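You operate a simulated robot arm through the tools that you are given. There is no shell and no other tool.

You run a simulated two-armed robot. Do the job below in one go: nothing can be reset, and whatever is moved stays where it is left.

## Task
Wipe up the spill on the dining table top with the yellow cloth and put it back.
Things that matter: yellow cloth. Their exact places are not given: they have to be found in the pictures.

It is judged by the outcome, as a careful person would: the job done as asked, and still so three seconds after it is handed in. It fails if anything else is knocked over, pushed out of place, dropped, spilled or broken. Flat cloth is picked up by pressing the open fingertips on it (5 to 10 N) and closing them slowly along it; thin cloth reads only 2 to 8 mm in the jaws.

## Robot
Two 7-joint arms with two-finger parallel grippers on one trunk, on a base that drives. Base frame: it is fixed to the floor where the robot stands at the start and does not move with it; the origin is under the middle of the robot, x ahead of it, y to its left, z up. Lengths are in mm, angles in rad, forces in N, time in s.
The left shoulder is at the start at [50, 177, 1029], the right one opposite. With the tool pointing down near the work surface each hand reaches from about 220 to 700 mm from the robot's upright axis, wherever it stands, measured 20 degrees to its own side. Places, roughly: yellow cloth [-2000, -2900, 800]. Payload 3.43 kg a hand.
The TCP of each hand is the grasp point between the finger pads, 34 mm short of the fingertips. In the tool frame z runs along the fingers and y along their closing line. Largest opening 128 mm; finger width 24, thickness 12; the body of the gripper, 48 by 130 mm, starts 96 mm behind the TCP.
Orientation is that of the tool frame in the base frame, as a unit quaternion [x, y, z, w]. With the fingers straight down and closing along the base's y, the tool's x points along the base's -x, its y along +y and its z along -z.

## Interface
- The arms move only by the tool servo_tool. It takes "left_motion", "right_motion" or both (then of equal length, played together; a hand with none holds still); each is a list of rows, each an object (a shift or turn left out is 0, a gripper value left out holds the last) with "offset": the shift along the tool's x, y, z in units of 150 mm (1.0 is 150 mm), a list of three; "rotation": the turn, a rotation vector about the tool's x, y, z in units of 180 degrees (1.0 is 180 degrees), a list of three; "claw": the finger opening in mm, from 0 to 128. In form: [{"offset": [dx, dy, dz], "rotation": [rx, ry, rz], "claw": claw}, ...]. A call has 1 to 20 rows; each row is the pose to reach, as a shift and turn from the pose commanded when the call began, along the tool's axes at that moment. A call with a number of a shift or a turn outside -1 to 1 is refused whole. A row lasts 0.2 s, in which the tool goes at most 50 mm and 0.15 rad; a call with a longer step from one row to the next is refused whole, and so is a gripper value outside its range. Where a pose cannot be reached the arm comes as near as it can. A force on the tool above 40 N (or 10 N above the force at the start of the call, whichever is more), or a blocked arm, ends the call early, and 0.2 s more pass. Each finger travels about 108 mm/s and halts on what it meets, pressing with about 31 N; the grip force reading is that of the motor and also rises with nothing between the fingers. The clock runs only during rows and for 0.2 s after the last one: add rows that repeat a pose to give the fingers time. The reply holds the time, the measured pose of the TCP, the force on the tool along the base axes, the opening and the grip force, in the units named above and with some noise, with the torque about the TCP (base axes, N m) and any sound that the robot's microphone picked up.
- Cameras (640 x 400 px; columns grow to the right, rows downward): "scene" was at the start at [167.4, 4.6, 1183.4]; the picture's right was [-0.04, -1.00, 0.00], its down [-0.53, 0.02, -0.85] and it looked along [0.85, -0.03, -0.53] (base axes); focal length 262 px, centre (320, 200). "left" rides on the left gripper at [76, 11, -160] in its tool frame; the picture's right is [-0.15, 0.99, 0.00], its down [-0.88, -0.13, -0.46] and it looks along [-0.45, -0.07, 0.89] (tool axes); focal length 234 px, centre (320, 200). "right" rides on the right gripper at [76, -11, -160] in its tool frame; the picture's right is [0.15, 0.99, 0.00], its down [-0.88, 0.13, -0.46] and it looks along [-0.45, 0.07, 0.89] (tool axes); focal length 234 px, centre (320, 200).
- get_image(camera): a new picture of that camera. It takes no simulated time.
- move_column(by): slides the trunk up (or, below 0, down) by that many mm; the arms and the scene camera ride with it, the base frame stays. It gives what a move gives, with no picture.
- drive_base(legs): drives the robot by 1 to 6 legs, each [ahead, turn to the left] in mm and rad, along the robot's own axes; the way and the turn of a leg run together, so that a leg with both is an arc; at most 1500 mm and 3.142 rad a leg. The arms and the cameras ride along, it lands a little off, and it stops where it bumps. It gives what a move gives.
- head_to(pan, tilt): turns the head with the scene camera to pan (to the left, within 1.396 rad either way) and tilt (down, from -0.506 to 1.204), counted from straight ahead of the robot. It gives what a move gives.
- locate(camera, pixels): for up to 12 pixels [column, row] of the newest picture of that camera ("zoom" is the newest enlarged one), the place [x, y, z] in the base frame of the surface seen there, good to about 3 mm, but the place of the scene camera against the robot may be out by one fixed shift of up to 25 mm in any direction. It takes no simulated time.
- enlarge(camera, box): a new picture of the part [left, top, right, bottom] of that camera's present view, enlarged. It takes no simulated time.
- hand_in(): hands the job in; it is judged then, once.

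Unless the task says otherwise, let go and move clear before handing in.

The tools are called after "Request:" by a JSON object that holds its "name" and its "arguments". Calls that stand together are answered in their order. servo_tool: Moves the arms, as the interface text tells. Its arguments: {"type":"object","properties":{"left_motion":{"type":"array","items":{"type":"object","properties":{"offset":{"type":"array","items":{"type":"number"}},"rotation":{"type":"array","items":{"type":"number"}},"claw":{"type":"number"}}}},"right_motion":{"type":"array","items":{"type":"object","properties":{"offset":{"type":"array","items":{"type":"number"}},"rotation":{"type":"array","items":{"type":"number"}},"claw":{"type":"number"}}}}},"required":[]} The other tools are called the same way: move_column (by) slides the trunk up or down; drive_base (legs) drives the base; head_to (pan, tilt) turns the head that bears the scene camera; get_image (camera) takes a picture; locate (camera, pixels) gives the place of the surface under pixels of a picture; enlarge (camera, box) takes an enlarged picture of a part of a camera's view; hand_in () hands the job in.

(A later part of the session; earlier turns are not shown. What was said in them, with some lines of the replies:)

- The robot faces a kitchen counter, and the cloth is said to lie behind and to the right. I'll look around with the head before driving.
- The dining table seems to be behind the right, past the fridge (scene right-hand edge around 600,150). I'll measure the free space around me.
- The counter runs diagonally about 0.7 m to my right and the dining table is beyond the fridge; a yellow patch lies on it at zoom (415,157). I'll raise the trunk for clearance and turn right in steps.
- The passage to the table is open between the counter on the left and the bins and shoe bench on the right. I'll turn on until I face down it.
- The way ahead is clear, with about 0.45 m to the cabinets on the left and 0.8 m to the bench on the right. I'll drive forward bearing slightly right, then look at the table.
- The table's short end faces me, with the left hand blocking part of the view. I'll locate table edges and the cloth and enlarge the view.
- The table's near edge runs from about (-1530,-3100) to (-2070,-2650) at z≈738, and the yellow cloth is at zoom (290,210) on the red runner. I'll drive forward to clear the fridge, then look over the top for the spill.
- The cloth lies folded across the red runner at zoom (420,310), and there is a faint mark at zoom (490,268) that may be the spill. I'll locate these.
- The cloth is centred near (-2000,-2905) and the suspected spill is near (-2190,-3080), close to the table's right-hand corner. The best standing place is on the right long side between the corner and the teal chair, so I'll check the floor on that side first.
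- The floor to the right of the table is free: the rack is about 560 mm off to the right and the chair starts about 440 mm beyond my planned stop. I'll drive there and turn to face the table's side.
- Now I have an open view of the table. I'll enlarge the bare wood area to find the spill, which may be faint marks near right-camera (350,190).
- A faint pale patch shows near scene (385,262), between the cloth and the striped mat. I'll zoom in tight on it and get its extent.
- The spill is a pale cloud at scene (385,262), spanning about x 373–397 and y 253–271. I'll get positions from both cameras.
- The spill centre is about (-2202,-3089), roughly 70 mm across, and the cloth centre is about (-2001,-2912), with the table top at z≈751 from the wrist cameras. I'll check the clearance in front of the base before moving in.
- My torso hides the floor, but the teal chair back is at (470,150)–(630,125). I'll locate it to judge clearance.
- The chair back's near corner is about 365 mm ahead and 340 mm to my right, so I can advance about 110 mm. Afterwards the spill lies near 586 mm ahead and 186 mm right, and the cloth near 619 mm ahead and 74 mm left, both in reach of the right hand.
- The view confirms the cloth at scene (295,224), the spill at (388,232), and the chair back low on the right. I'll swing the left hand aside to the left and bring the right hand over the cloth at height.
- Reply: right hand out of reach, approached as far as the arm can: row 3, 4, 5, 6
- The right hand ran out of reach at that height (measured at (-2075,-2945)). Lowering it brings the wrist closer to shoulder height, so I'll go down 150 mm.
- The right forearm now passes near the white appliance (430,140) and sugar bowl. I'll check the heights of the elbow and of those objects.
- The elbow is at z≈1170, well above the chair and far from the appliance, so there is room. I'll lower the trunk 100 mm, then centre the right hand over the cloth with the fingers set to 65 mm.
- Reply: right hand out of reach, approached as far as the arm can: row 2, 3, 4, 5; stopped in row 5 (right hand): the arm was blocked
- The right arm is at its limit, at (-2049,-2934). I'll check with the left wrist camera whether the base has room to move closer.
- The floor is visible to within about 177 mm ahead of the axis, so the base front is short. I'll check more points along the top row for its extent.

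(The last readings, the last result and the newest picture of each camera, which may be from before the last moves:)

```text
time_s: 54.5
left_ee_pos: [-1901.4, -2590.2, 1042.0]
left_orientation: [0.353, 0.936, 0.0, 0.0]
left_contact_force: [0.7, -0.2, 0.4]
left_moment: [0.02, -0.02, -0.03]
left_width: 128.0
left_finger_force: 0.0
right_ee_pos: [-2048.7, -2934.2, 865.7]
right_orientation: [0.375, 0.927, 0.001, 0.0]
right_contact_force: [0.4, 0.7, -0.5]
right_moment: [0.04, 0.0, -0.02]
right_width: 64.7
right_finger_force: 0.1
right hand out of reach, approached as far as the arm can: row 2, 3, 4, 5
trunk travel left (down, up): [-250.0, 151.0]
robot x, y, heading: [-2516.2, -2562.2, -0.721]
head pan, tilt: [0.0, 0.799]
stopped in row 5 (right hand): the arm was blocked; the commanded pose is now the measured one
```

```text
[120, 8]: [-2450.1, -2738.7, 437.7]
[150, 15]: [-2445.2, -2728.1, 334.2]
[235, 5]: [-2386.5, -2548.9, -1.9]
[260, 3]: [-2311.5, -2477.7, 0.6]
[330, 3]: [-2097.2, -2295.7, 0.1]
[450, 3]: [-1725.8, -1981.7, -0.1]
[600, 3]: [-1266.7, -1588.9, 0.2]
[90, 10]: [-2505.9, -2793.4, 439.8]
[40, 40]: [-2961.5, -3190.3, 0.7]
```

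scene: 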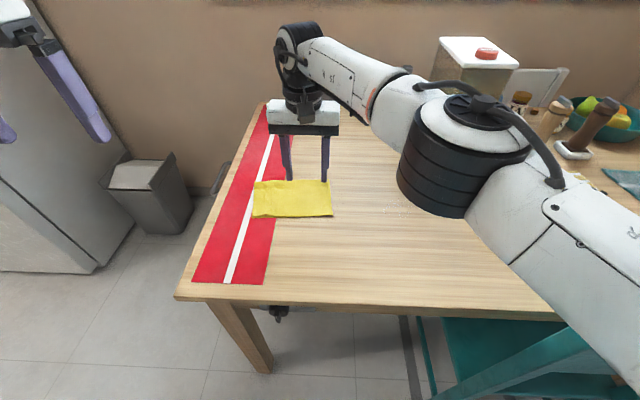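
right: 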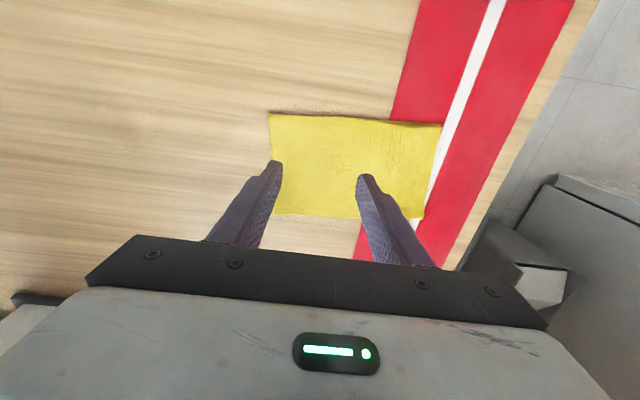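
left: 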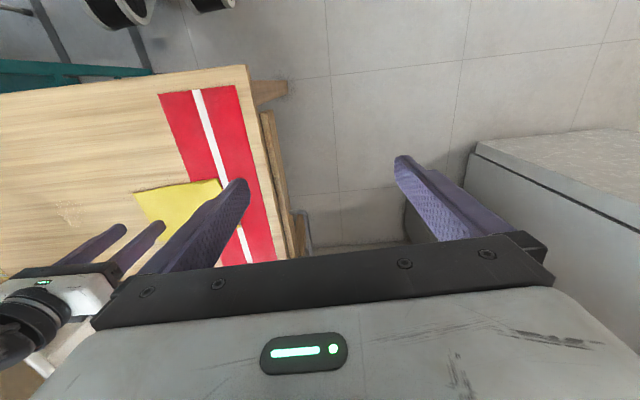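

The base front is compact (nothing beyond about 185 mm ahead), so moving 90 mm closer is safe with the chair corner then at about 165 mm ahead and 340 mm to the side.

Request:
{"name": "drive_base", "arguments": {"legs": [[90, 0]]}}

Request:
{"name": "get_image", "arguments": {"camera": "right"}}

Request:
{"name": "get_image", "arguments": {"camera": "scene"}}

```text
time_s: 55.6
left_ee_pos: [-1832.7, -2648.4, 1041.8]
left_orientation: [0.352, 0.936, -0.001, -0.001]
left_contact_force: [-0.2, 0.7, -0.5]
left_moment: [0.03, 0.02, 0.0]
left_width: 128.0
left_finger_force: 0.0
right_ee_pos: [-1979.4, -2992.0, 863.9]
right_orientation: [0.374, 0.928, 0.002, -0.001]
right_contact_force: [1.0, 0.3, 0.1]
right_moment: [0.0, 0.03, 0.01]
right_width: 64.8
right_finger_force: 0.0
trunk travel left (down, up): [-250.0, 151.0]
robot x, y, heading: [-2449.6, -2619.4, -0.727]
head pan, tilt: [0.0, 0.799]
```

```text
taken
```

right: 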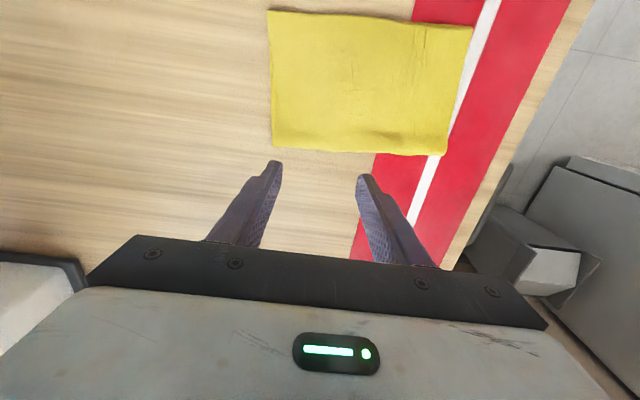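

```text
taken
```

scene: 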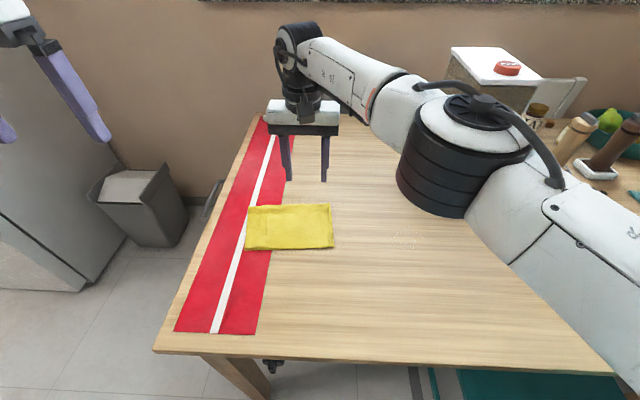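

The hand is now past the cloth on the far side. I'll locate the cloth corners again from the wrist camera to centre on it.

Request:
{"name": "locate", "arguments": {"camera": "right", "pixels": [[269, 12], [470, 28], [445, 153], [276, 148], [365, 85], [200, 60]]}}

```text
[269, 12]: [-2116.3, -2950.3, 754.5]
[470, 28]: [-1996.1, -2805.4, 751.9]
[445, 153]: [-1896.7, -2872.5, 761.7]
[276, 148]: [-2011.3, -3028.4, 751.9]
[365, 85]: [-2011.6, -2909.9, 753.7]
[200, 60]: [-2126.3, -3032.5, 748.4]
```

The cloth centre is (-2005,-2914), resting at z≈754 on a table at about 750. I'll centre the hand, align the closing line with the cloth's long side and come down to about 15 mm above it.

Request:
{"name": "servo_tool", "arguments": {"right_motion": [{"offset": [0.17, 0.09, 0], "rotation": [0, 0, -0.014], "claw": 65}, {"offset": [0.34, 0.18, 0], "rotation": [0, 0, -0.028]}, {"offset": [0.484, 0.256, 0], "rotation": [0, 0, -0.028]}, {"offset": [0.484, 0.256, 0.2], "rotation": [0, 0, -0.028]}, {"offset": [0.484, 0.256, 0.39], "rotation": [0, 0, -0.028]}, {"offset": [0.484, 0.256, 0.39], "rotation": [0, 0, -0.028]}, {"offset": [0.484, 0.256, 0.39], "rotation": [0, 0, -0.028]}]}}

Request:
{"name": "get_image", "arguments": {"camera": "right"}}

Request:
{"name": "get_image", "arguments": {"camera": "scene"}}

```text
time_s: 57.2
left_ee_pos: [-1833.9, -2648.5, 1041.7]
left_orientation: [0.352, 0.936, -0.001, 0.0]
left_contact_force: [0.2, -0.6, -0.1]
left_moment: [0.01, 0.02, -0.01]
left_width: 128.2
left_finger_force: 0.0
right_ee_pos: [-2006.6, -2914.5, 805.6]
right_orientation: [0.332, 0.943, 0.001, 0.0]
right_contact_force: [-0.3, -0.8, -0.1]
right_moment: [-0.02, -0.01, -0.01]
right_width: 64.8
right_finger_force: 0.1
trunk travel left (down, up): [-250.0, 151.0]
robot x, y, heading: [-2448.4, -2620.8, -0.716]
head pan, tilt: [0.0, 0.799]
```

```text
taken
```

right: 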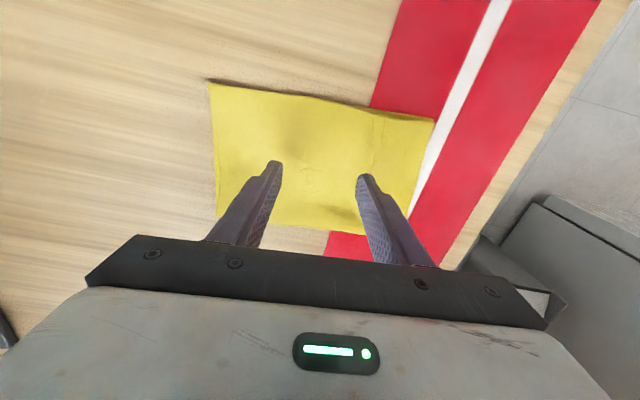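

```text
taken
```

scene: 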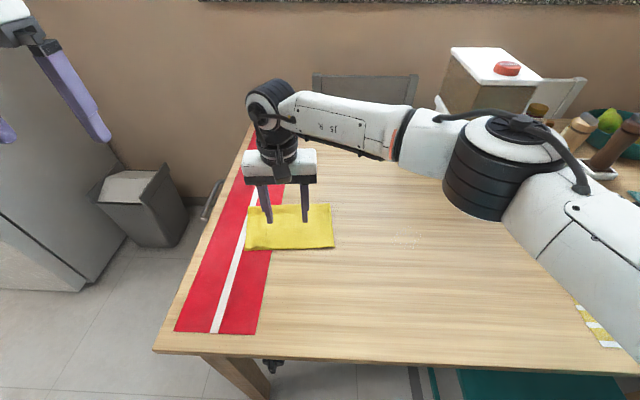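

The hand is centred, but the left finger would press on cloth lying over the red runner. I'll shift 25 mm away from the runner and come down to just above the cloth.

Request:
{"name": "servo_tool", "arguments": {"right_motion": [{"offset": [0, -0.167, 0]}, {"offset": [0, -0.167, 0.05]}, {"offset": [0, -0.167, 0.1]}, {"offset": [0, -0.167, 0.11]}, {"offset": [0, -0.167, 0.11]}]}}

Request:
{"name": "get_image", "arguments": {"camera": "right"}}

```text
time_s: 58.4
left_ee_pos: [-1833.4, -2647.4, 1042.8]
left_orientation: [0.352, 0.936, -0.002, 0.0]
left_contact_force: [0.4, -0.8, 0.3]
left_moment: [0.01, 0.01, 0.01]
left_width: 127.7
left_finger_force: 0.0
right_ee_pos: [-2021.6, -2933.5, 790.4]
right_orientation: [0.333, 0.943, 0.001, 0.0]
right_contact_force: [-0.2, 0.0, -0.2]
right_moment: [-0.02, -0.02, -0.01]
right_width: 65.1
right_finger_force: 0.0
trunk travel left (down, up): [-250.0, 151.0]
robot x, y, heading: [-2449.0, -2619.7, -0.723]
head pan, tilt: [0.0, 0.799]
```

```text
taken
```

right: 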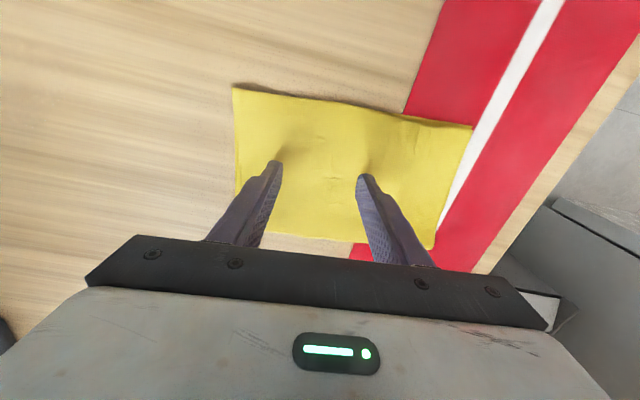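

The tips are just above the cloth with no contact force yet. I'll step down gently.

Request:
{"name": "servo_tool", "arguments": {"right_motion": [{"offset": [0, 0, 0.01]}, {"offset": [0, 0, 0.02]}, {"offset": [0, 0, 0.02]}]}}

```text
time_s: 59.2
left_ee_pos: [-1833.5, -2648.0, 1043.0]
left_orientation: [0.353, 0.936, -0.001, -0.001]
left_contact_force: [-0.6, -0.6, -0.6]
left_moment: [0.02, -0.01, 0.01]
left_width: 128.0
left_finger_force: 0.1
right_ee_pos: [-2021.6, -2933.9, 786.8]
right_orientation: [0.333, 0.943, 0.001, 0.0]
right_contact_force: [-0.3, 0.1, 1.1]
right_moment: [0.0, -0.02, -0.01]
right_width: 64.8
right_finger_force: 0.0
trunk travel left (down, up): [-250.0, 151.0]
robot x, y, heading: [-2447.5, -2617.9, -0.713]
head pan, tilt: [0.0, 0.799]
```

Request:
{"name": "servo_tool", "arguments": {"right_motion": [{"offset": [0, 0, 0.01]}, {"offset": [0, 0, 0.01]}, {"offset": [0, 0, 0.01]}]}}

```text
time_s: 60.0
left_ee_pos: [-1833.4, -2648.4, 1042.8]
left_orientation: [0.352, 0.936, -0.002, -0.001]
left_contact_force: [0.8, 0.6, 0.5]
left_moment: [0.0, 0.01, -0.02]
left_width: 127.9
left_finger_force: 0.0
right_ee_pos: [-2021.8, -2933.7, 785.8]
right_orientation: [0.333, 0.943, 0.0, 0.001]
right_contact_force: [0.6, 0.1, 7.2]
right_moment: [-0.08, 0.02, 0.0]
right_width: 64.8
right_finger_force: 0.0
trunk travel left (down, up): [-250.0, 151.0]
robot x, y, heading: [-2451.0, -2623.7, -0.721]
head pan, tilt: [0.0, 0.799]
```

The press reads 7.2 N, within the wanted 5–10 N. Now I'll close the fingers slowly along the cloth.

Request:
{"name": "servo_tool", "arguments": {"right_motion": [{"claw": 61}, {"claw": 57}, {"claw": 53}, {"claw": 49}, {"claw": 45}, {"claw": 41}, {"claw": 37}, {"claw": 33}, {"claw": 30}, {"claw": 27}, {"claw": 24}, {"claw": 21}, {"claw": 18}, {"claw": 15}, {"claw": 12}, {"claw": 9}, {"claw": 6}, {"claw": 3}, {"claw": 0}, {"claw": 0}]}}

Request:
{"name": "get_image", "arguments": {"camera": "right"}}

Request:
{"name": "get_image", "arguments": {"camera": "scene"}}

```text
time_s: 64.2
left_ee_pos: [-1835.1, -2647.4, 1043.8]
left_orientation: [0.353, 0.936, 0.0, 0.0]
left_contact_force: [-0.7, -0.8, 0.9]
left_moment: [0.0, -0.02, 0.02]
left_width: 128.3
left_finger_force: 0.0
right_ee_pos: [-2022.5, -2933.2, 785.1]
right_orientation: [0.333, 0.943, 0.0, 0.002]
right_contact_force: [-1.6, -1.2, 13.1]
right_moment: [-0.04, 0.06, 0.0]
right_width: 5.8
right_finger_force: 31.1
trunk travel left (down, up): [-250.0, 151.0]
robot x, y, heading: [-2449.9, -2620.6, -0.721]
head pan, tilt: [0.0, 0.799]
```

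```text
taken
```

right: 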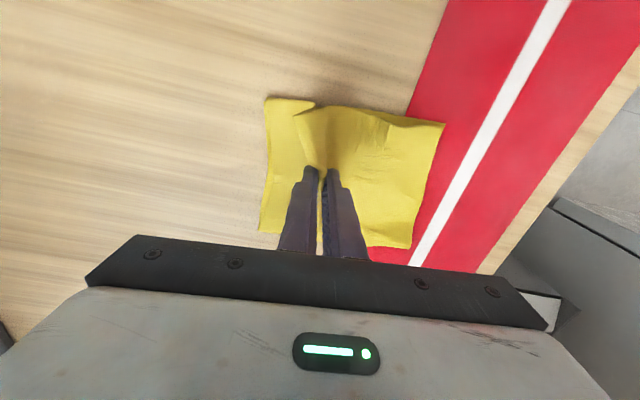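

```text
taken
```

scene: 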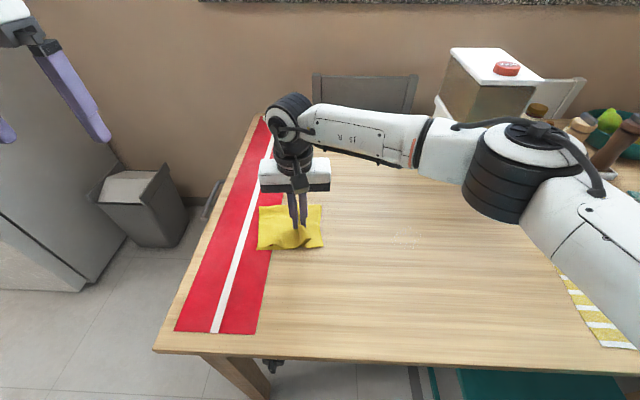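

The cloth is gripped: width 5.8 mm at 31 N. I'll lift it about 90 mm.

Request:
{"name": "servo_tool", "arguments": {"right_motion": [{"offset": [0, 0, -0.1], "claw": 0}, {"offset": [0, 0, -0.2]}, {"offset": [0, 0, -0.3]}, {"offset": [0, 0, -0.4]}, {"offset": [0, 0, -0.5]}, {"offset": [0, 0, -0.6]}, {"offset": [0, 0, -0.6]}]}}

Request:
{"name": "get_image", "arguments": {"camera": "right"}}

Request:
{"name": "get_image", "arguments": {"camera": "scene"}}

```text
time_s: 65.8
left_ee_pos: [-1833.3, -2648.4, 1041.3]
left_orientation: [0.352, 0.936, -0.001, -0.001]
left_contact_force: [-0.9, 0.1, 0.0]
left_moment: [-0.03, -0.03, 0.02]
left_width: 127.9
left_finger_force: 0.0
right_ee_pos: [-2023.3, -2933.8, 876.3]
right_orientation: [0.332, 0.943, 0.0, 0.0]
right_contact_force: [0.5, 0.1, -0.3]
right_moment: [0.04, -0.02, -0.01]
right_width: 3.3
right_finger_force: 30.7
trunk travel left (down, up): [-250.0, 151.0]
robot x, y, heading: [-2451.9, -2622.3, -0.718]
head pan, tilt: [0.0, 0.799]
```

```text
taken
```

right: 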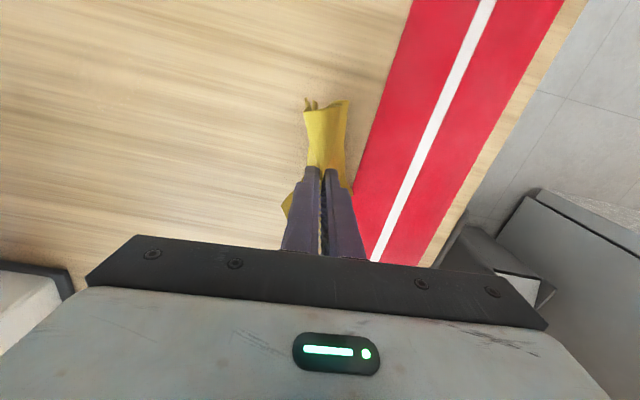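

```text
taken
```

scene: 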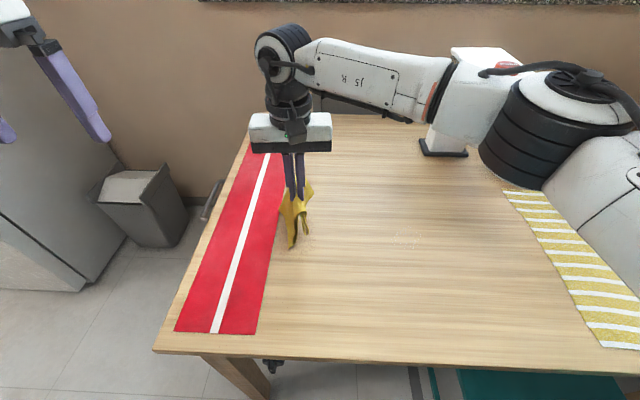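

The cloth hangs from the grip clear of the runner, which did not move. I'll carry it over to the spill at (-2203,-3090).

Request:
{"name": "servo_tool", "arguments": {"right_motion": [{"offset": [0.03, -0.17, 0]}, {"offset": [0.06, -0.34, 0]}, {"offset": [0.1, -0.51, 0]}, {"offset": [0.13, -0.68, 0]}, {"offset": [0.16, -0.85, 0]}, {"offset": [0.18, -1.0, 0]}, {"offset": [0.18, -1.0, 0]}]}}

Request:
{"name": "servo_tool", "arguments": {"right_motion": [{"offset": [0.03, -0.17, 0]}, {"offset": [0.06, -0.34, 0]}, {"offset": [0.1, -0.51, 0]}, {"offset": [0.103, -0.561, 0]}, {"offset": [0.103, -0.561, 0]}, {"offset": [0.103, -0.561, 0]}]}}

Request:
{"name": "get_image", "arguments": {"camera": "right"}}

Request:
{"name": "get_image", "arguments": {"camera": "scene"}}

```text
time_s: 67.4
left_ee_pos: [-1832.9, -2648.5, 1041.5]
left_orientation: [0.352, 0.936, -0.001, -0.001]
left_contact_force: [-0.5, -0.5, -0.3]
left_moment: [0.03, 0.0, 0.03]
left_width: 127.8
left_finger_force: 0.2
right_ee_pos: [-2137.1, -3032.3, 875.8]
right_orientation: [0.334, 0.943, 0.001, 0.001]
right_contact_force: [-0.4, 0.6, 0.1]
right_moment: [-0.02, 0.01, 0.05]
right_width: 3.2
right_finger_force: 31.0
trunk travel left (down, up): [-250.0, 151.0]
robot x, y, heading: [-2448.3, -2621.5, -0.723]
head pan, tilt: [0.0, 0.799]
```

```text
time_s: 68.8
left_ee_pos: [-1833.6, -2648.6, 1041.9]
left_orientation: [0.353, 0.936, -0.001, 0.0]
left_contact_force: [-0.3, -0.1, 0.4]
left_moment: [-0.02, 0.0, -0.03]
left_width: 128.0
left_finger_force: 0.1
right_ee_pos: [-2202.0, -3088.4, 874.6]
right_orientation: [0.333, 0.943, 0.001, 0.0]
right_contact_force: [0.4, -1.2, -0.8]
right_moment: [-0.01, 0.04, 0.0]
right_width: 3.2
right_finger_force: 31.0
trunk travel left (down, up): [-250.0, 151.0]
robot x, y, heading: [-2448.3, -2620.2, -0.718]
head pan, tilt: [0.0, 0.799]
```

```text
taken
```

right: 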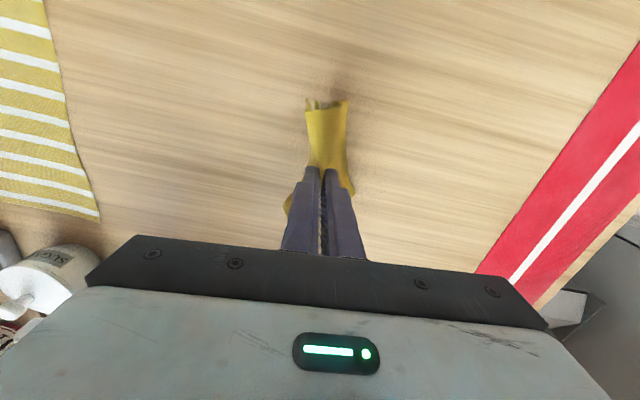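

```text
taken
```

scene: 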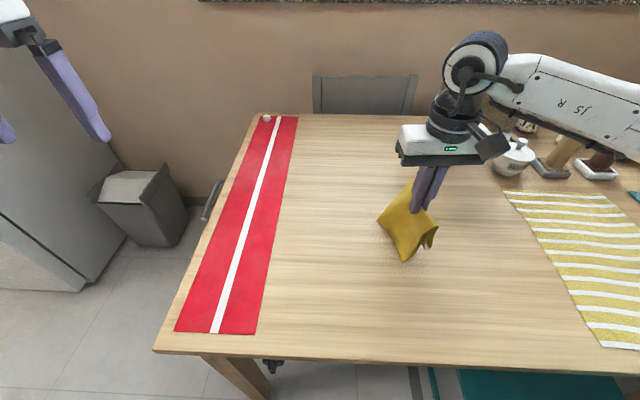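

The hand is over the spill. I'll lower the cloth onto it gently.

Request:
{"name": "servo_tool", "arguments": {"right_motion": [{"offset": [0, 0, 0.12], "claw": 0}, {"offset": [0, 0, 0.24]}, {"offset": [0, 0, 0.36]}, {"offset": [0, 0, 0.46]}, {"offset": [0, 0, 0.53]}, {"offset": [0, 0, 0.55]}, {"offset": [0, 0, 0.55]}]}}

Request:
{"name": "get_image", "arguments": {"camera": "right"}}

Request:
{"name": "enlarge", "arguments": {"camera": "scene", "box": [330, 150, 510, 290]}}

```text
time_s: 70.4
left_ee_pos: [-1833.8, -2648.4, 1042.0]
left_orientation: [0.353, 0.936, -0.001, 0.0]
left_contact_force: [-0.1, -0.1, 0.3]
left_moment: [0.0, -0.03, -0.01]
left_width: 127.9
left_finger_force: 0.0
right_ee_pos: [-2201.0, -3089.8, 793.2]
right_orientation: [0.333, 0.943, 0.001, 0.001]
right_contact_force: [-1.1, -1.0, 4.7]
right_moment: [-0.04, 0.07, 0.01]
right_width: 3.2
right_finger_force: 31.0
trunk travel left (down, up): [-250.0, 151.0]
robot x, y, heading: [-2447.7, -2620.2, -0.717]
head pan, tilt: [0.0, 0.799]
```

```text
taken
```

right: 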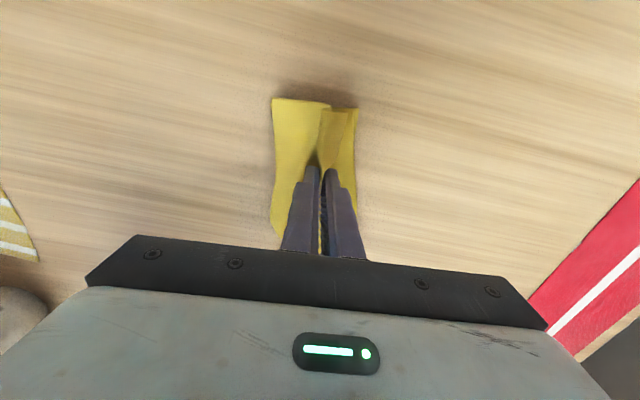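

```text
2.86 times, centred on (420, 220) of scene
```

zoom: 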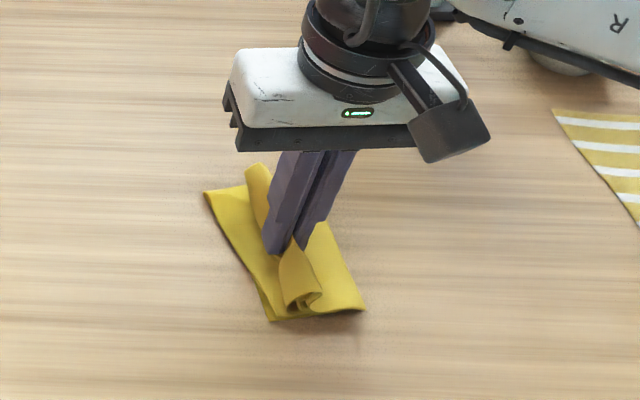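

The cloth lies folded on the spill with 4.7 N of press. I'll add a little pressure and wipe back and forth ±60 mm.

Request:
{"name": "servo_tool", "arguments": {"right_motion": [{"offset": [0, 0, 0.012], "claw": 0}, {"offset": [0, 0.13, 0.012]}, {"offset": [0, 0.27, 0.012]}, {"offset": [0, 0.4, 0.012]}, {"offset": [0, 0.27, 0.012]}, {"offset": [0, 0.13, 0.012]}, {"offset": [0, 0, 0.012]}, {"offset": [0, -0.13, 0.012]}, {"offset": [0, -0.27, 0.012]}, {"offset": [0, -0.4, 0.012]}, {"offset": [0, -0.27, 0.012]}, {"offset": [0, -0.13, 0.012]}, {"offset": [0, 0, 0.012]}, {"offset": [0, 0.13, 0.012]}, {"offset": [0, 0.27, 0.012]}, {"offset": [0, 0.4, 0.012]}]}}

Request:
{"name": "get_image", "arguments": {"camera": "right"}}

Request:
{"name": "enlarge", "arguments": {"camera": "scene", "box": [330, 150, 510, 290]}}

```text
time_s: 73.8
left_ee_pos: [-1833.9, -2648.6, 1042.1]
left_orientation: [0.352, 0.936, -0.001, 0.0]
left_contact_force: [0.8, -0.7, -0.5]
left_moment: [-0.02, 0.02, 0.04]
left_width: 128.0
left_finger_force: 0.1
right_ee_pos: [-2163.9, -3041.8, 790.7]
right_orientation: [0.333, 0.943, 0.001, 0.001]
right_contact_force: [-0.5, -1.9, 3.2]
right_moment: [-0.05, 0.02, -0.03]
right_width: 3.3
right_finger_force: 31.0
trunk travel left (down, up): [-250.0, 151.0]
robot x, y, heading: [-2448.7, -2625.0, -0.715]
head pan, tilt: [0.0, 0.799]
```

```text
taken
```

right: 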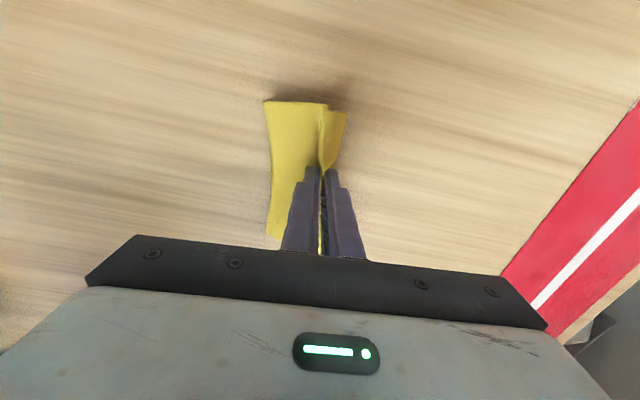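

```text
2.86 times, centred on (420, 220) of scene
```

zoom: 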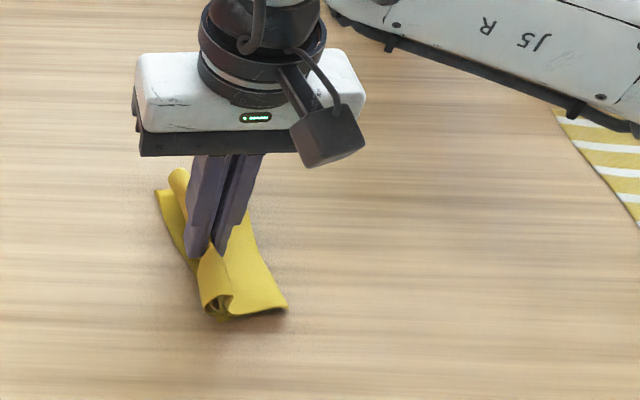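

The pale patch no longer shows in the uncovered area, but the force is only 3 N. I'll press a bit more and add strokes offset forward and back to cover the whole area.

Request:
{"name": "servo_tool", "arguments": {"right_motion": [{"offset": [0.1, 0, 0.012], "claw": 0}, {"offset": [0.2, 0, 0.012]}, {"offset": [0.2, -0.13, 0.012]}, {"offset": [0.2, -0.27, 0.012]}, {"offset": [0.2, -0.4, 0.012]}, {"offset": [0.2, -0.53, 0.012]}, {"offset": [0.2, -0.67, 0.012]}, {"offset": [0.2, -0.8, 0.012]}, {"offset": [0.1, -0.8, 0.012]}, {"offset": [0, -0.8, 0.012]}, {"offset": [-0.1, -0.8, 0.012]}, {"offset": [-0.2, -0.8, 0.012]}, {"offset": [-0.2, -0.67, 0.012]}, {"offset": [-0.2, -0.53, 0.012]}, {"offset": [-0.2, -0.4, 0.012]}, {"offset": [-0.2, -0.27, 0.012]}, {"offset": [-0.2, -0.13, 0.012]}, {"offset": [-0.2, 0, 0.012]}, {"offset": [-0.1, 0, 0.012]}, {"offset": [0, 0, 0.012]}]}}

Request:
{"name": "servo_tool", "arguments": {"right_motion": [{"offset": [0, -0.1, 0.008], "claw": 0}, {"offset": [0, -0.2, 0.008]}, {"offset": [0, -0.3, 0.008]}, {"offset": [0, -0.4, 0.008]}, {"offset": [0, -0.5, 0.008]}, {"offset": [0, -0.6, 0.008]}, {"offset": [0, -0.7, 0.008]}, {"offset": [0, -0.6, 0.008]}, {"offset": [0, -0.5, 0.008]}, {"offset": [0, -0.4, 0.008]}, {"offset": [0.13, -0.4, 0.008]}, {"offset": [0.27, -0.4, 0.008]}, {"offset": [0.13, -0.4, 0.008]}, {"offset": [0, -0.4, 0.008]}, {"offset": [-0.13, -0.4, 0.008]}, {"offset": [-0.27, -0.4, 0.008]}, {"offset": [-0.13, -0.4, 0.008]}, {"offset": [0, -0.4, 0.008]}]}}

Request:
{"name": "get_image", "arguments": {"camera": "right"}}

Request:
{"name": "get_image", "arguments": {"camera": "scene"}}

```text
time_s: 78.0
left_ee_pos: [-1833.3, -2649.1, 1042.1]
left_orientation: [0.352, 0.936, -0.001, 0.0]
left_contact_force: [0.1, 0.4, -0.5]
left_moment: [-0.03, 0.0, -0.04]
left_width: 128.2
left_finger_force: 0.1
right_ee_pos: [-2163.9, -3041.6, 790.4]
right_orientation: [0.332, 0.943, 0.0, 0.0]
right_contact_force: [1.2, -1.0, 2.6]
right_moment: [-0.07, -0.06, -0.02]
right_width: 3.3
right_finger_force: 31.4
trunk travel left (down, up): [-250.0, 151.0]
robot x, y, heading: [-2451.2, -2621.6, -0.717]
head pan, tilt: [0.0, 0.799]
```

```text
time_s: 81.8
left_ee_pos: [-1833.9, -2648.9, 1042.1]
left_orientation: [0.353, 0.936, 0.0, 0.0]
left_contact_force: [-0.5, -1.1, -0.3]
left_moment: [0.01, 0.0, -0.01]
left_width: 128.1
left_finger_force: 0.0
right_ee_pos: [-2201.3, -3088.5, 788.2]
right_orientation: [0.332, 0.943, 0.0, 0.002]
right_contact_force: [4.9, -4.5, 13.6]
right_moment: [-0.17, -0.12, 0.05]
right_width: 3.3
right_finger_force: 31.2
trunk travel left (down, up): [-250.0, 151.0]
robot x, y, heading: [-2448.6, -2617.9, -0.716]
head pan, tilt: [0.0, 0.799]
```

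```text
taken
```

right: 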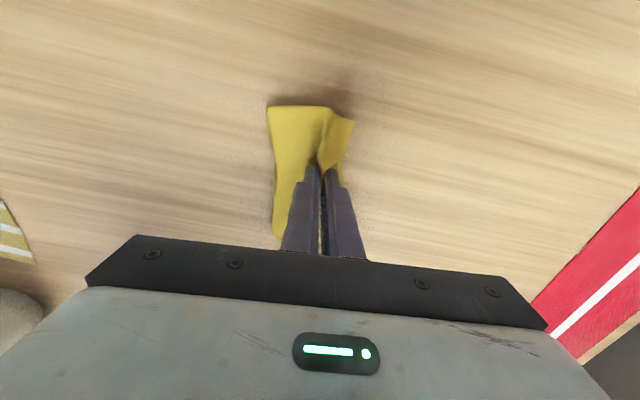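

```text
taken
```

scene: 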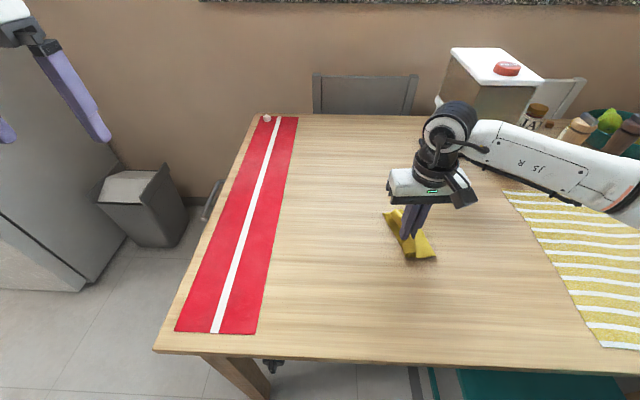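

I'll now lift the cloth 90 mm and move toward the runner side so I can inspect the wiped area.

Request:
{"name": "servo_tool", "arguments": {"right_motion": [{"offset": [0, 0, -0.2], "claw": 0}, {"offset": [0, 0, -0.4]}, {"offset": [0, 0, -0.6]}, {"offset": [0, 0.2, -0.6]}, {"offset": [0, 0.4, -0.6]}, {"offset": [0, 0.6, -0.6]}, {"offset": [0, 0.8, -0.6]}, {"offset": [0, 1.0, -0.6]}, {"offset": [0, 1.0, -0.6]}]}}

Request:
{"name": "get_image", "arguments": {"camera": "scene"}}

Request:
{"name": "enlarge", "arguments": {"camera": "scene", "box": [340, 190, 500, 290]}}

Request:
{"name": "get_image", "arguments": {"camera": "right"}}

```text
time_s: 83.8
left_ee_pos: [-1833.5, -2648.4, 1042.5]
left_orientation: [0.353, 0.935, -0.001, -0.001]
left_contact_force: [0.0, -0.3, -0.3]
left_moment: [0.0, 0.01, 0.02]
left_width: 128.0
left_finger_force: 0.0
right_ee_pos: [-2108.1, -2972.2, 877.5]
right_orientation: [0.333, 0.943, 0.001, 0.001]
right_contact_force: [-0.1, -0.3, 0.5]
right_moment: [0.01, 0.02, 0.0]
right_width: 3.0
right_finger_force: 30.9
trunk travel left (down, up): [-250.0, 151.0]
robot x, y, heading: [-2452.9, -2620.8, -0.719]
head pan, tilt: [0.0, 0.799]
```

```text
taken
```

scene: 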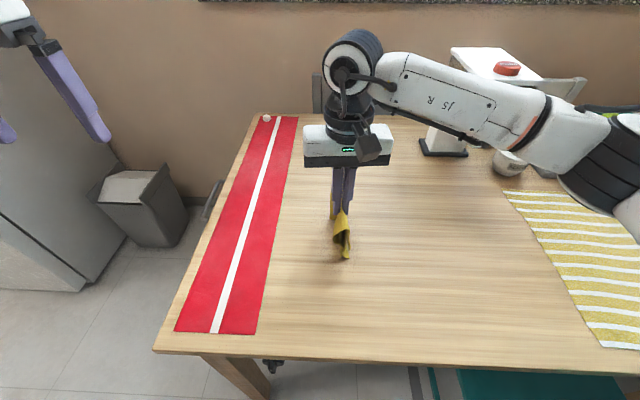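

```text
4.00 times, centred on (420, 240) of scene
```

zoom: 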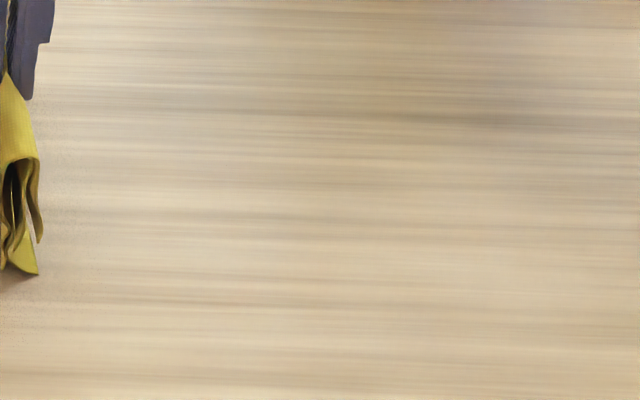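

```text
taken
```

right: 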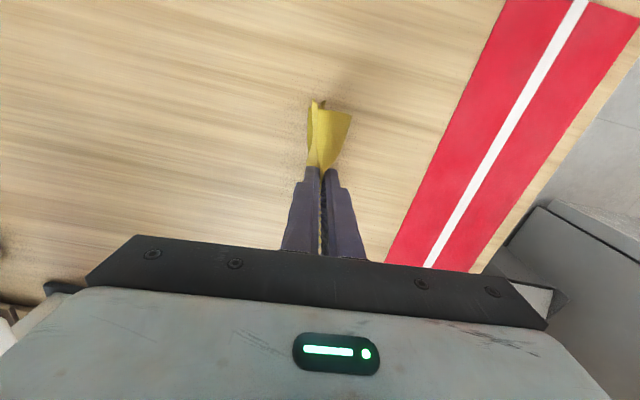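

The wiped area is clean: no pale patch remains in the enlargement. Now I'll carry the cloth back over its original place, with the grip at (-2022,-2934).

Request:
{"name": "servo_tool", "arguments": {"right_motion": [{"offset": [-0.1, 0.19, 0], "claw": 0}, {"offset": [-0.2, 0.37, 0]}, {"offset": [-0.288, 0.556, 0]}, {"offset": [-0.288, 0.556, 0]}, {"offset": [-0.288, 0.556, 0.15]}, {"offset": [-0.288, 0.556, 0.3]}, {"offset": [-0.288, 0.556, 0.42]}, {"offset": [-0.288, 0.556, 0.5]}, {"offset": [-0.288, 0.556, 0.56]}, {"offset": [-0.288, 0.556, 0.57]}, {"offset": [-0.288, 0.556, 0.57]}]}}

Request:
{"name": "get_image", "arguments": {"camera": "right"}}

Request:
{"name": "enlarge", "arguments": {"camera": "scene", "box": [200, 140, 400, 280]}}

```text
time_s: 86.2
left_ee_pos: [-1835.2, -2647.5, 1042.3]
left_orientation: [0.352, 0.936, 0.0, -0.001]
left_contact_force: [-0.8, -0.1, -0.3]
left_moment: [-0.02, 0.01, 0.02]
left_width: 127.8
left_finger_force: 0.1
right_ee_pos: [-2021.5, -2933.2, 792.9]
right_orientation: [0.333, 0.943, 0.001, 0.001]
right_contact_force: [-1.5, 1.9, 9.1]
right_moment: [0.1, 0.1, -0.01]
right_width: 2.9
right_finger_force: 31.1
trunk travel left (down, up): [-250.0, 151.0]
robot x, y, heading: [-2449.6, -2624.2, -0.724]
head pan, tilt: [0.0, 0.799]
```

```text
taken
```

right: 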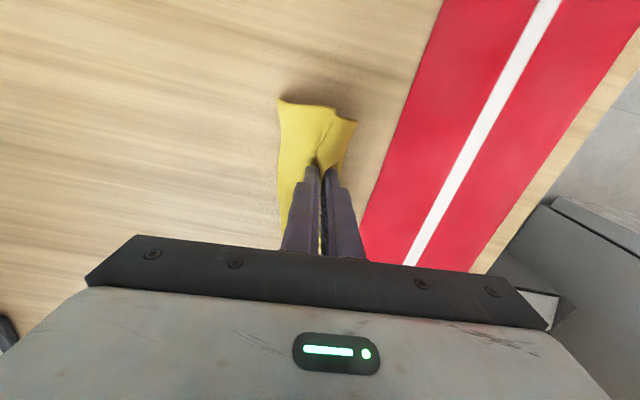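

```text
2.86 times, centred on (300, 210) of scene
```

zoom: 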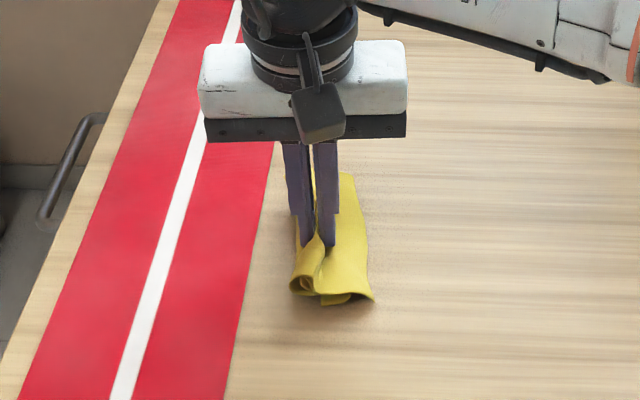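

The cloth is back but its long flap folded under, so it sits off its old centre toward the robot's right. I'll lift it slightly, shift toward the runner, and lay it down while drawing back so the flap trails out over its original spot.

Request:
{"name": "servo_tool", "arguments": {"right_motion": [{"offset": [0, 0, -0.2], "claw": 0}, {"offset": [0, 0, -0.4]}, {"offset": [0, 0, -0.58]}, {"offset": [0, 0.2, -0.58]}, {"offset": [0, 0.4, -0.58]}, {"offset": [0, 0.55, -0.58]}, {"offset": [0, 0.55, -0.5]}, {"offset": [0, 0.55, -0.42]}, {"offset": [0, 0.47, -0.36]}, {"offset": [0, 0.39, -0.3]}, {"offset": [0, 0.31, -0.24]}, {"offset": [0, 0.23, -0.18]}, {"offset": [0, 0.15, -0.12]}, {"offset": [0, 0.08, -0.07]}, {"offset": [0, 0.0, -0.03]}, {"offset": [0, -0.05, 0.0]}, {"offset": [0, -0.05, 0.0]}]}}

Request:
{"name": "get_image", "arguments": {"camera": "right"}}

Request:
{"name": "enlarge", "arguments": {"camera": "scene", "box": [200, 140, 400, 280]}}

```text
time_s: 89.8
left_ee_pos: [-1833.3, -2648.0, 1041.7]
left_orientation: [0.353, 0.936, -0.001, -0.001]
left_contact_force: [-0.7, 0.4, 0.1]
left_moment: [0.01, 0.0, -0.01]
left_width: 128.1
left_finger_force: 0.1
right_ee_pos: [-2026.1, -2940.6, 791.9]
right_orientation: [0.333, 0.943, 0.001, 0.0]
right_contact_force: [-0.3, 0.5, -0.1]
right_moment: [0.02, 0.01, 0.01]
right_width: 3.0
right_finger_force: 31.0
trunk travel left (down, up): [-250.0, 151.0]
robot x, y, heading: [-2446.8, -2619.8, -0.716]
head pan, tilt: [0.0, 0.799]
```

```text
taken
```

right: 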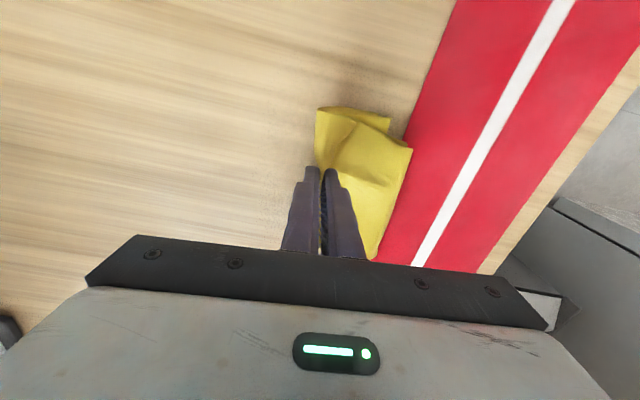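

```text
2.86 times, centred on (300, 210) of scene
```

zoom: 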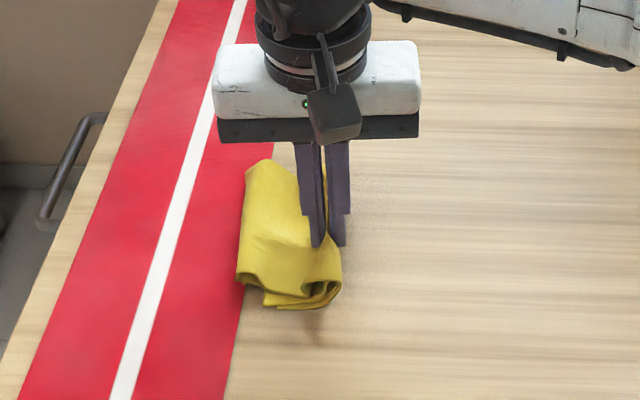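

The cloth now lies over its original centre with the flap trailing onto the runner edge, and the runner has not moved. I'll lower slightly, release slowly and look.

Request:
{"name": "servo_tool", "arguments": {"right_motion": [{"offset": [0, 0, 0.015], "claw": 0}, {"offset": [0, 0, 0.02], "claw": 3}, {"offset": [0, 0, 0.02], "claw": 6}, {"offset": [0, 0, 0.02], "claw": 10}, {"offset": [0, 0, 0.02], "claw": 14}, {"offset": [0, 0, 0.02], "claw": 18}, {"offset": [0, 0, 0.02], "claw": 22}, {"offset": [0, 0, 0.02], "claw": 26}, {"offset": [0, 0, 0.02], "claw": 30}, {"offset": [0, 0, 0.02], "claw": 30}]}}

Request:
{"name": "get_image", "arguments": {"camera": "right"}}

Request:
{"name": "enlarge", "arguments": {"camera": "scene", "box": [200, 140, 400, 280]}}

```text
time_s: 92.0
left_ee_pos: [-1833.3, -2649.7, 1042.8]
left_orientation: [0.353, 0.936, -0.001, 0.0]
left_contact_force: [-0.1, -0.1, 0.3]
left_moment: [0.01, 0.0, -0.03]
left_width: 128.0
left_finger_force: 0.0
right_ee_pos: [-2026.3, -2940.0, 788.9]
right_orientation: [0.332, 0.943, 0.001, 0.001]
right_contact_force: [0.7, -0.3, -0.9]
right_moment: [-0.02, -0.02, 0.02]
right_width: 30.0
right_finger_force: 0.1
trunk travel left (down, up): [-250.0, 151.0]
robot x, y, heading: [-2449.0, -2617.3, -0.725]
head pan, tilt: [0.0, 0.799]
```

```text
taken
```

right: 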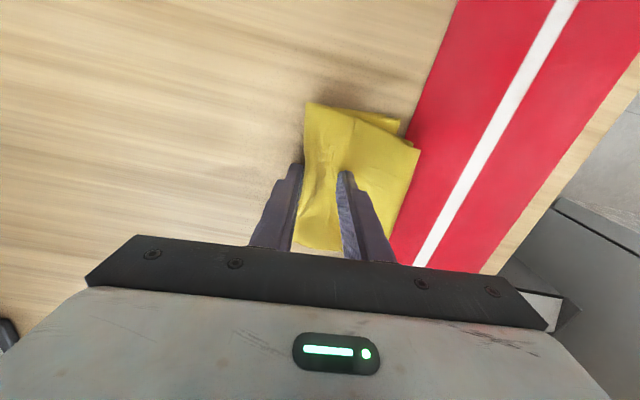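

```text
2.86 times, centred on (300, 210) of scene
```

zoom: 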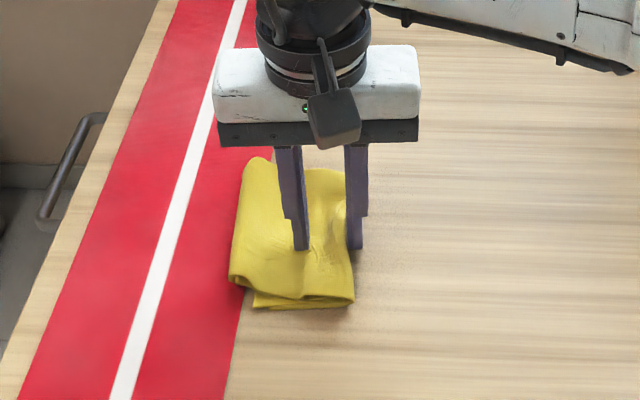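

The cloth is released and lies neatly folded. I'll lift straight up and check it stays.

Request:
{"name": "servo_tool", "arguments": {"right_motion": [{"offset": [0, 0, -0.05], "claw": 32}, {"offset": [0, 0, -0.12], "claw": 34}, {"offset": [0, 0, -0.25], "claw": 36}, {"offset": [0, 0, -0.5], "claw": 36}, {"offset": [0, 0, -0.75], "claw": 36}, {"offset": [0, 0, -0.95], "claw": 36}, {"offset": [0, 0, -0.95], "claw": 36}]}}

Request:
{"name": "get_image", "arguments": {"camera": "right"}}

Request:
{"name": "get_image", "arguments": {"camera": "scene"}}

```text
time_s: 93.6
left_ee_pos: [-1834.3, -2648.2, 1042.3]
left_orientation: [0.352, 0.936, 0.0, 0.0]
left_contact_force: [0.0, -0.3, -0.8]
left_moment: [0.01, -0.01, 0.0]
left_width: 128.0
left_finger_force: 0.0
right_ee_pos: [-2027.9, -2940.1, 931.7]
right_orientation: [0.333, 0.943, 0.001, 0.0]
right_contact_force: [0.9, -0.2, 0.0]
right_moment: [0.04, 0.01, 0.02]
right_width: 36.0
right_finger_force: 0.0
trunk travel left (down, up): [-250.0, 151.0]
robot x, y, heading: [-2448.3, -2624.7, -0.719]
head pan, tilt: [0.0, 0.799]
```

```text
taken
```

right: 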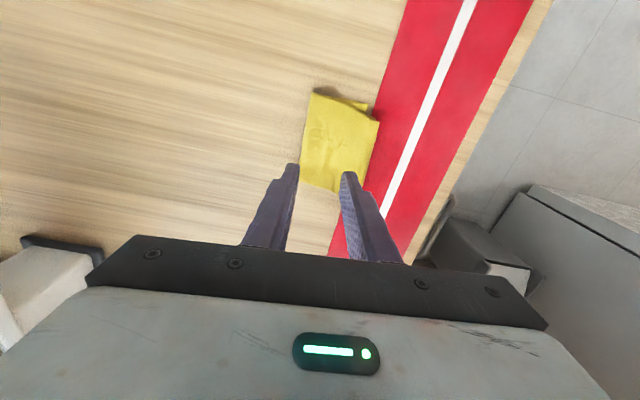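

```text
taken
```

scene: 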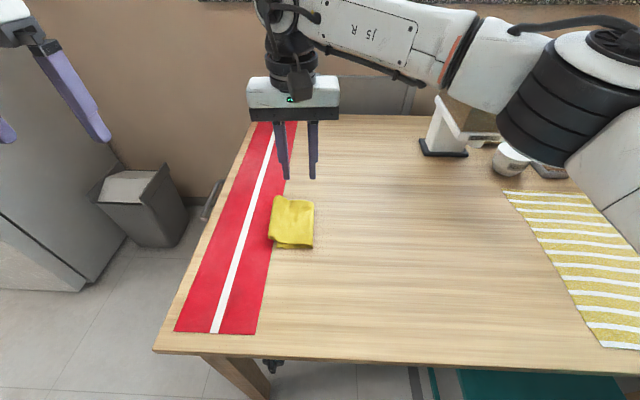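

The cloth stays put, folded in half near its old spot. I'll measure how far its centre is from the original (-2005,-2914).

Request:
{"name": "locate", "arguments": {"camera": "right", "pixels": [[315, 95], [378, 122], [366, 103], [303, 178], [362, 180], [340, 135]]}}

Request:
{"name": "enlarge", "arguments": {"camera": "scene", "box": [200, 170, 360, 280]}}

Request:
{"name": "enlarge", "arguments": {"camera": "scene", "box": [330, 180, 510, 300]}}

```text
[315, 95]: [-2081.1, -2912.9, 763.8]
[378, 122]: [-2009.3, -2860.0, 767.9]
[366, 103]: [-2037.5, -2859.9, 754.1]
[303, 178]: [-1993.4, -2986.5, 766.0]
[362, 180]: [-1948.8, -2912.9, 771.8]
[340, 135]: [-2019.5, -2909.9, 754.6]
```

```text
3.64 times, centred on (280, 225) of scene
```

zoom: 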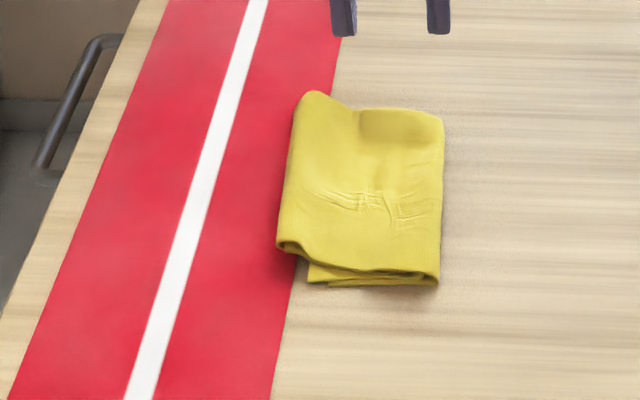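

```text
3.33 times, centred on (420, 240) of scene
```

zoom: 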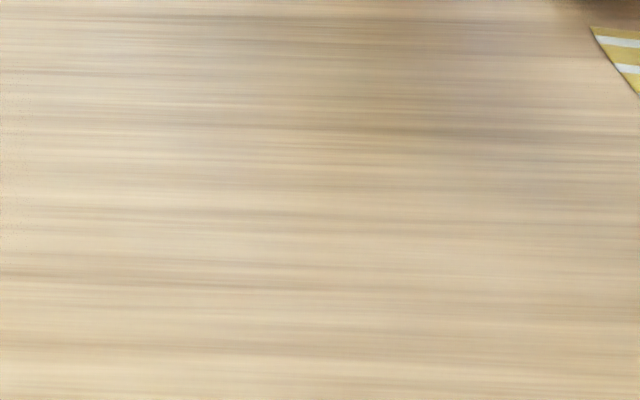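

The cloth is neatly folded with its centre within about 10 mm of the original, the runner is in place, and the table is clean. I'll raise the trunk to move the hands clear and take a last look.

Request:
{"name": "move_column", "arguments": {"by": 120}}

Request:
{"name": "get_image", "arguments": {"camera": "scene"}}

Request:
{"name": "get_image", "arguments": {"camera": "right"}}

```text
time_s: 95.1
left_ee_pos: [-1833.7, -2647.9, 1161.5]
left_orientation: [0.352, 0.936, 0.0, -0.001]
left_contact_force: [0.0, -0.1, 0.2]
left_moment: [0.02, 0.03, 0.0]
left_width: 128.0
left_finger_force: 0.1
right_ee_pos: [-2028.2, -2940.0, 1052.7]
right_orientation: [0.333, 0.943, 0.001, 0.0]
right_contact_force: [0.1, -1.2, -0.3]
right_moment: [-0.01, -0.01, -0.02]
right_width: 35.9
right_finger_force: 0.0
trunk travel left (down, up): [-370.0, 31.0]
robot x, y, heading: [-2446.6, -2621.6, -0.724]
head pan, tilt: [0.0, 0.799]
```

```text
taken
```

scene: 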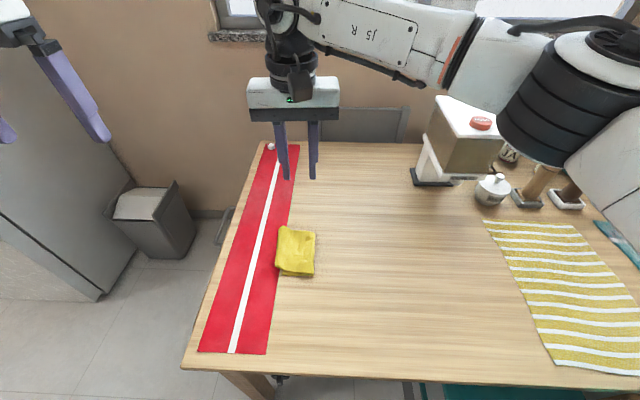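

```text
taken
```

right: 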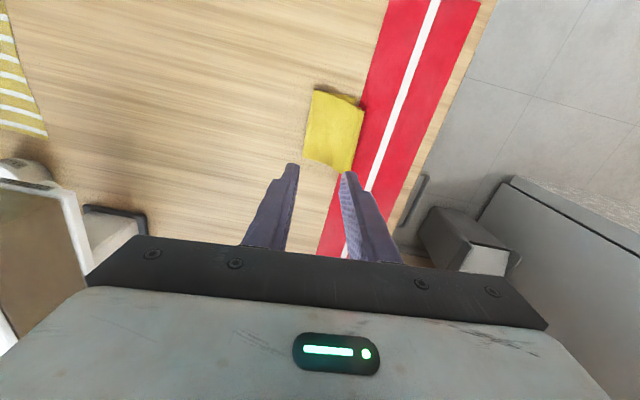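

The cloth rests at its original spot (scene 296,250). The spill is gone, everything else is undisturbed, and both hands are clear and empty, so I'm handing in.

Request:
{"name": "hand_in", "arguments": {}}

```text
The job is handed in.
```

The spill on the dining table is wiped up and the yellow cloth is back where it was. I handed the job in with both hands empty and clear.

- **Spill:** there was one faint pale patch about 70 mm across, between the cloth and the striped mat. After wiping, the enlarged pictures of that area show nothing left.
- **Cloth:** its centre is within about 10 mm of where it started, but it now lies folded to about half its earlier length. It was roughly 195 by 120 mm before and is about 100 by 120 mm now.
- **Everything else:** the red runner, the striped mat and the items at the far end of the table looked undisturbed in the last pictures. I saw no sign of the base bumping the teal chair.
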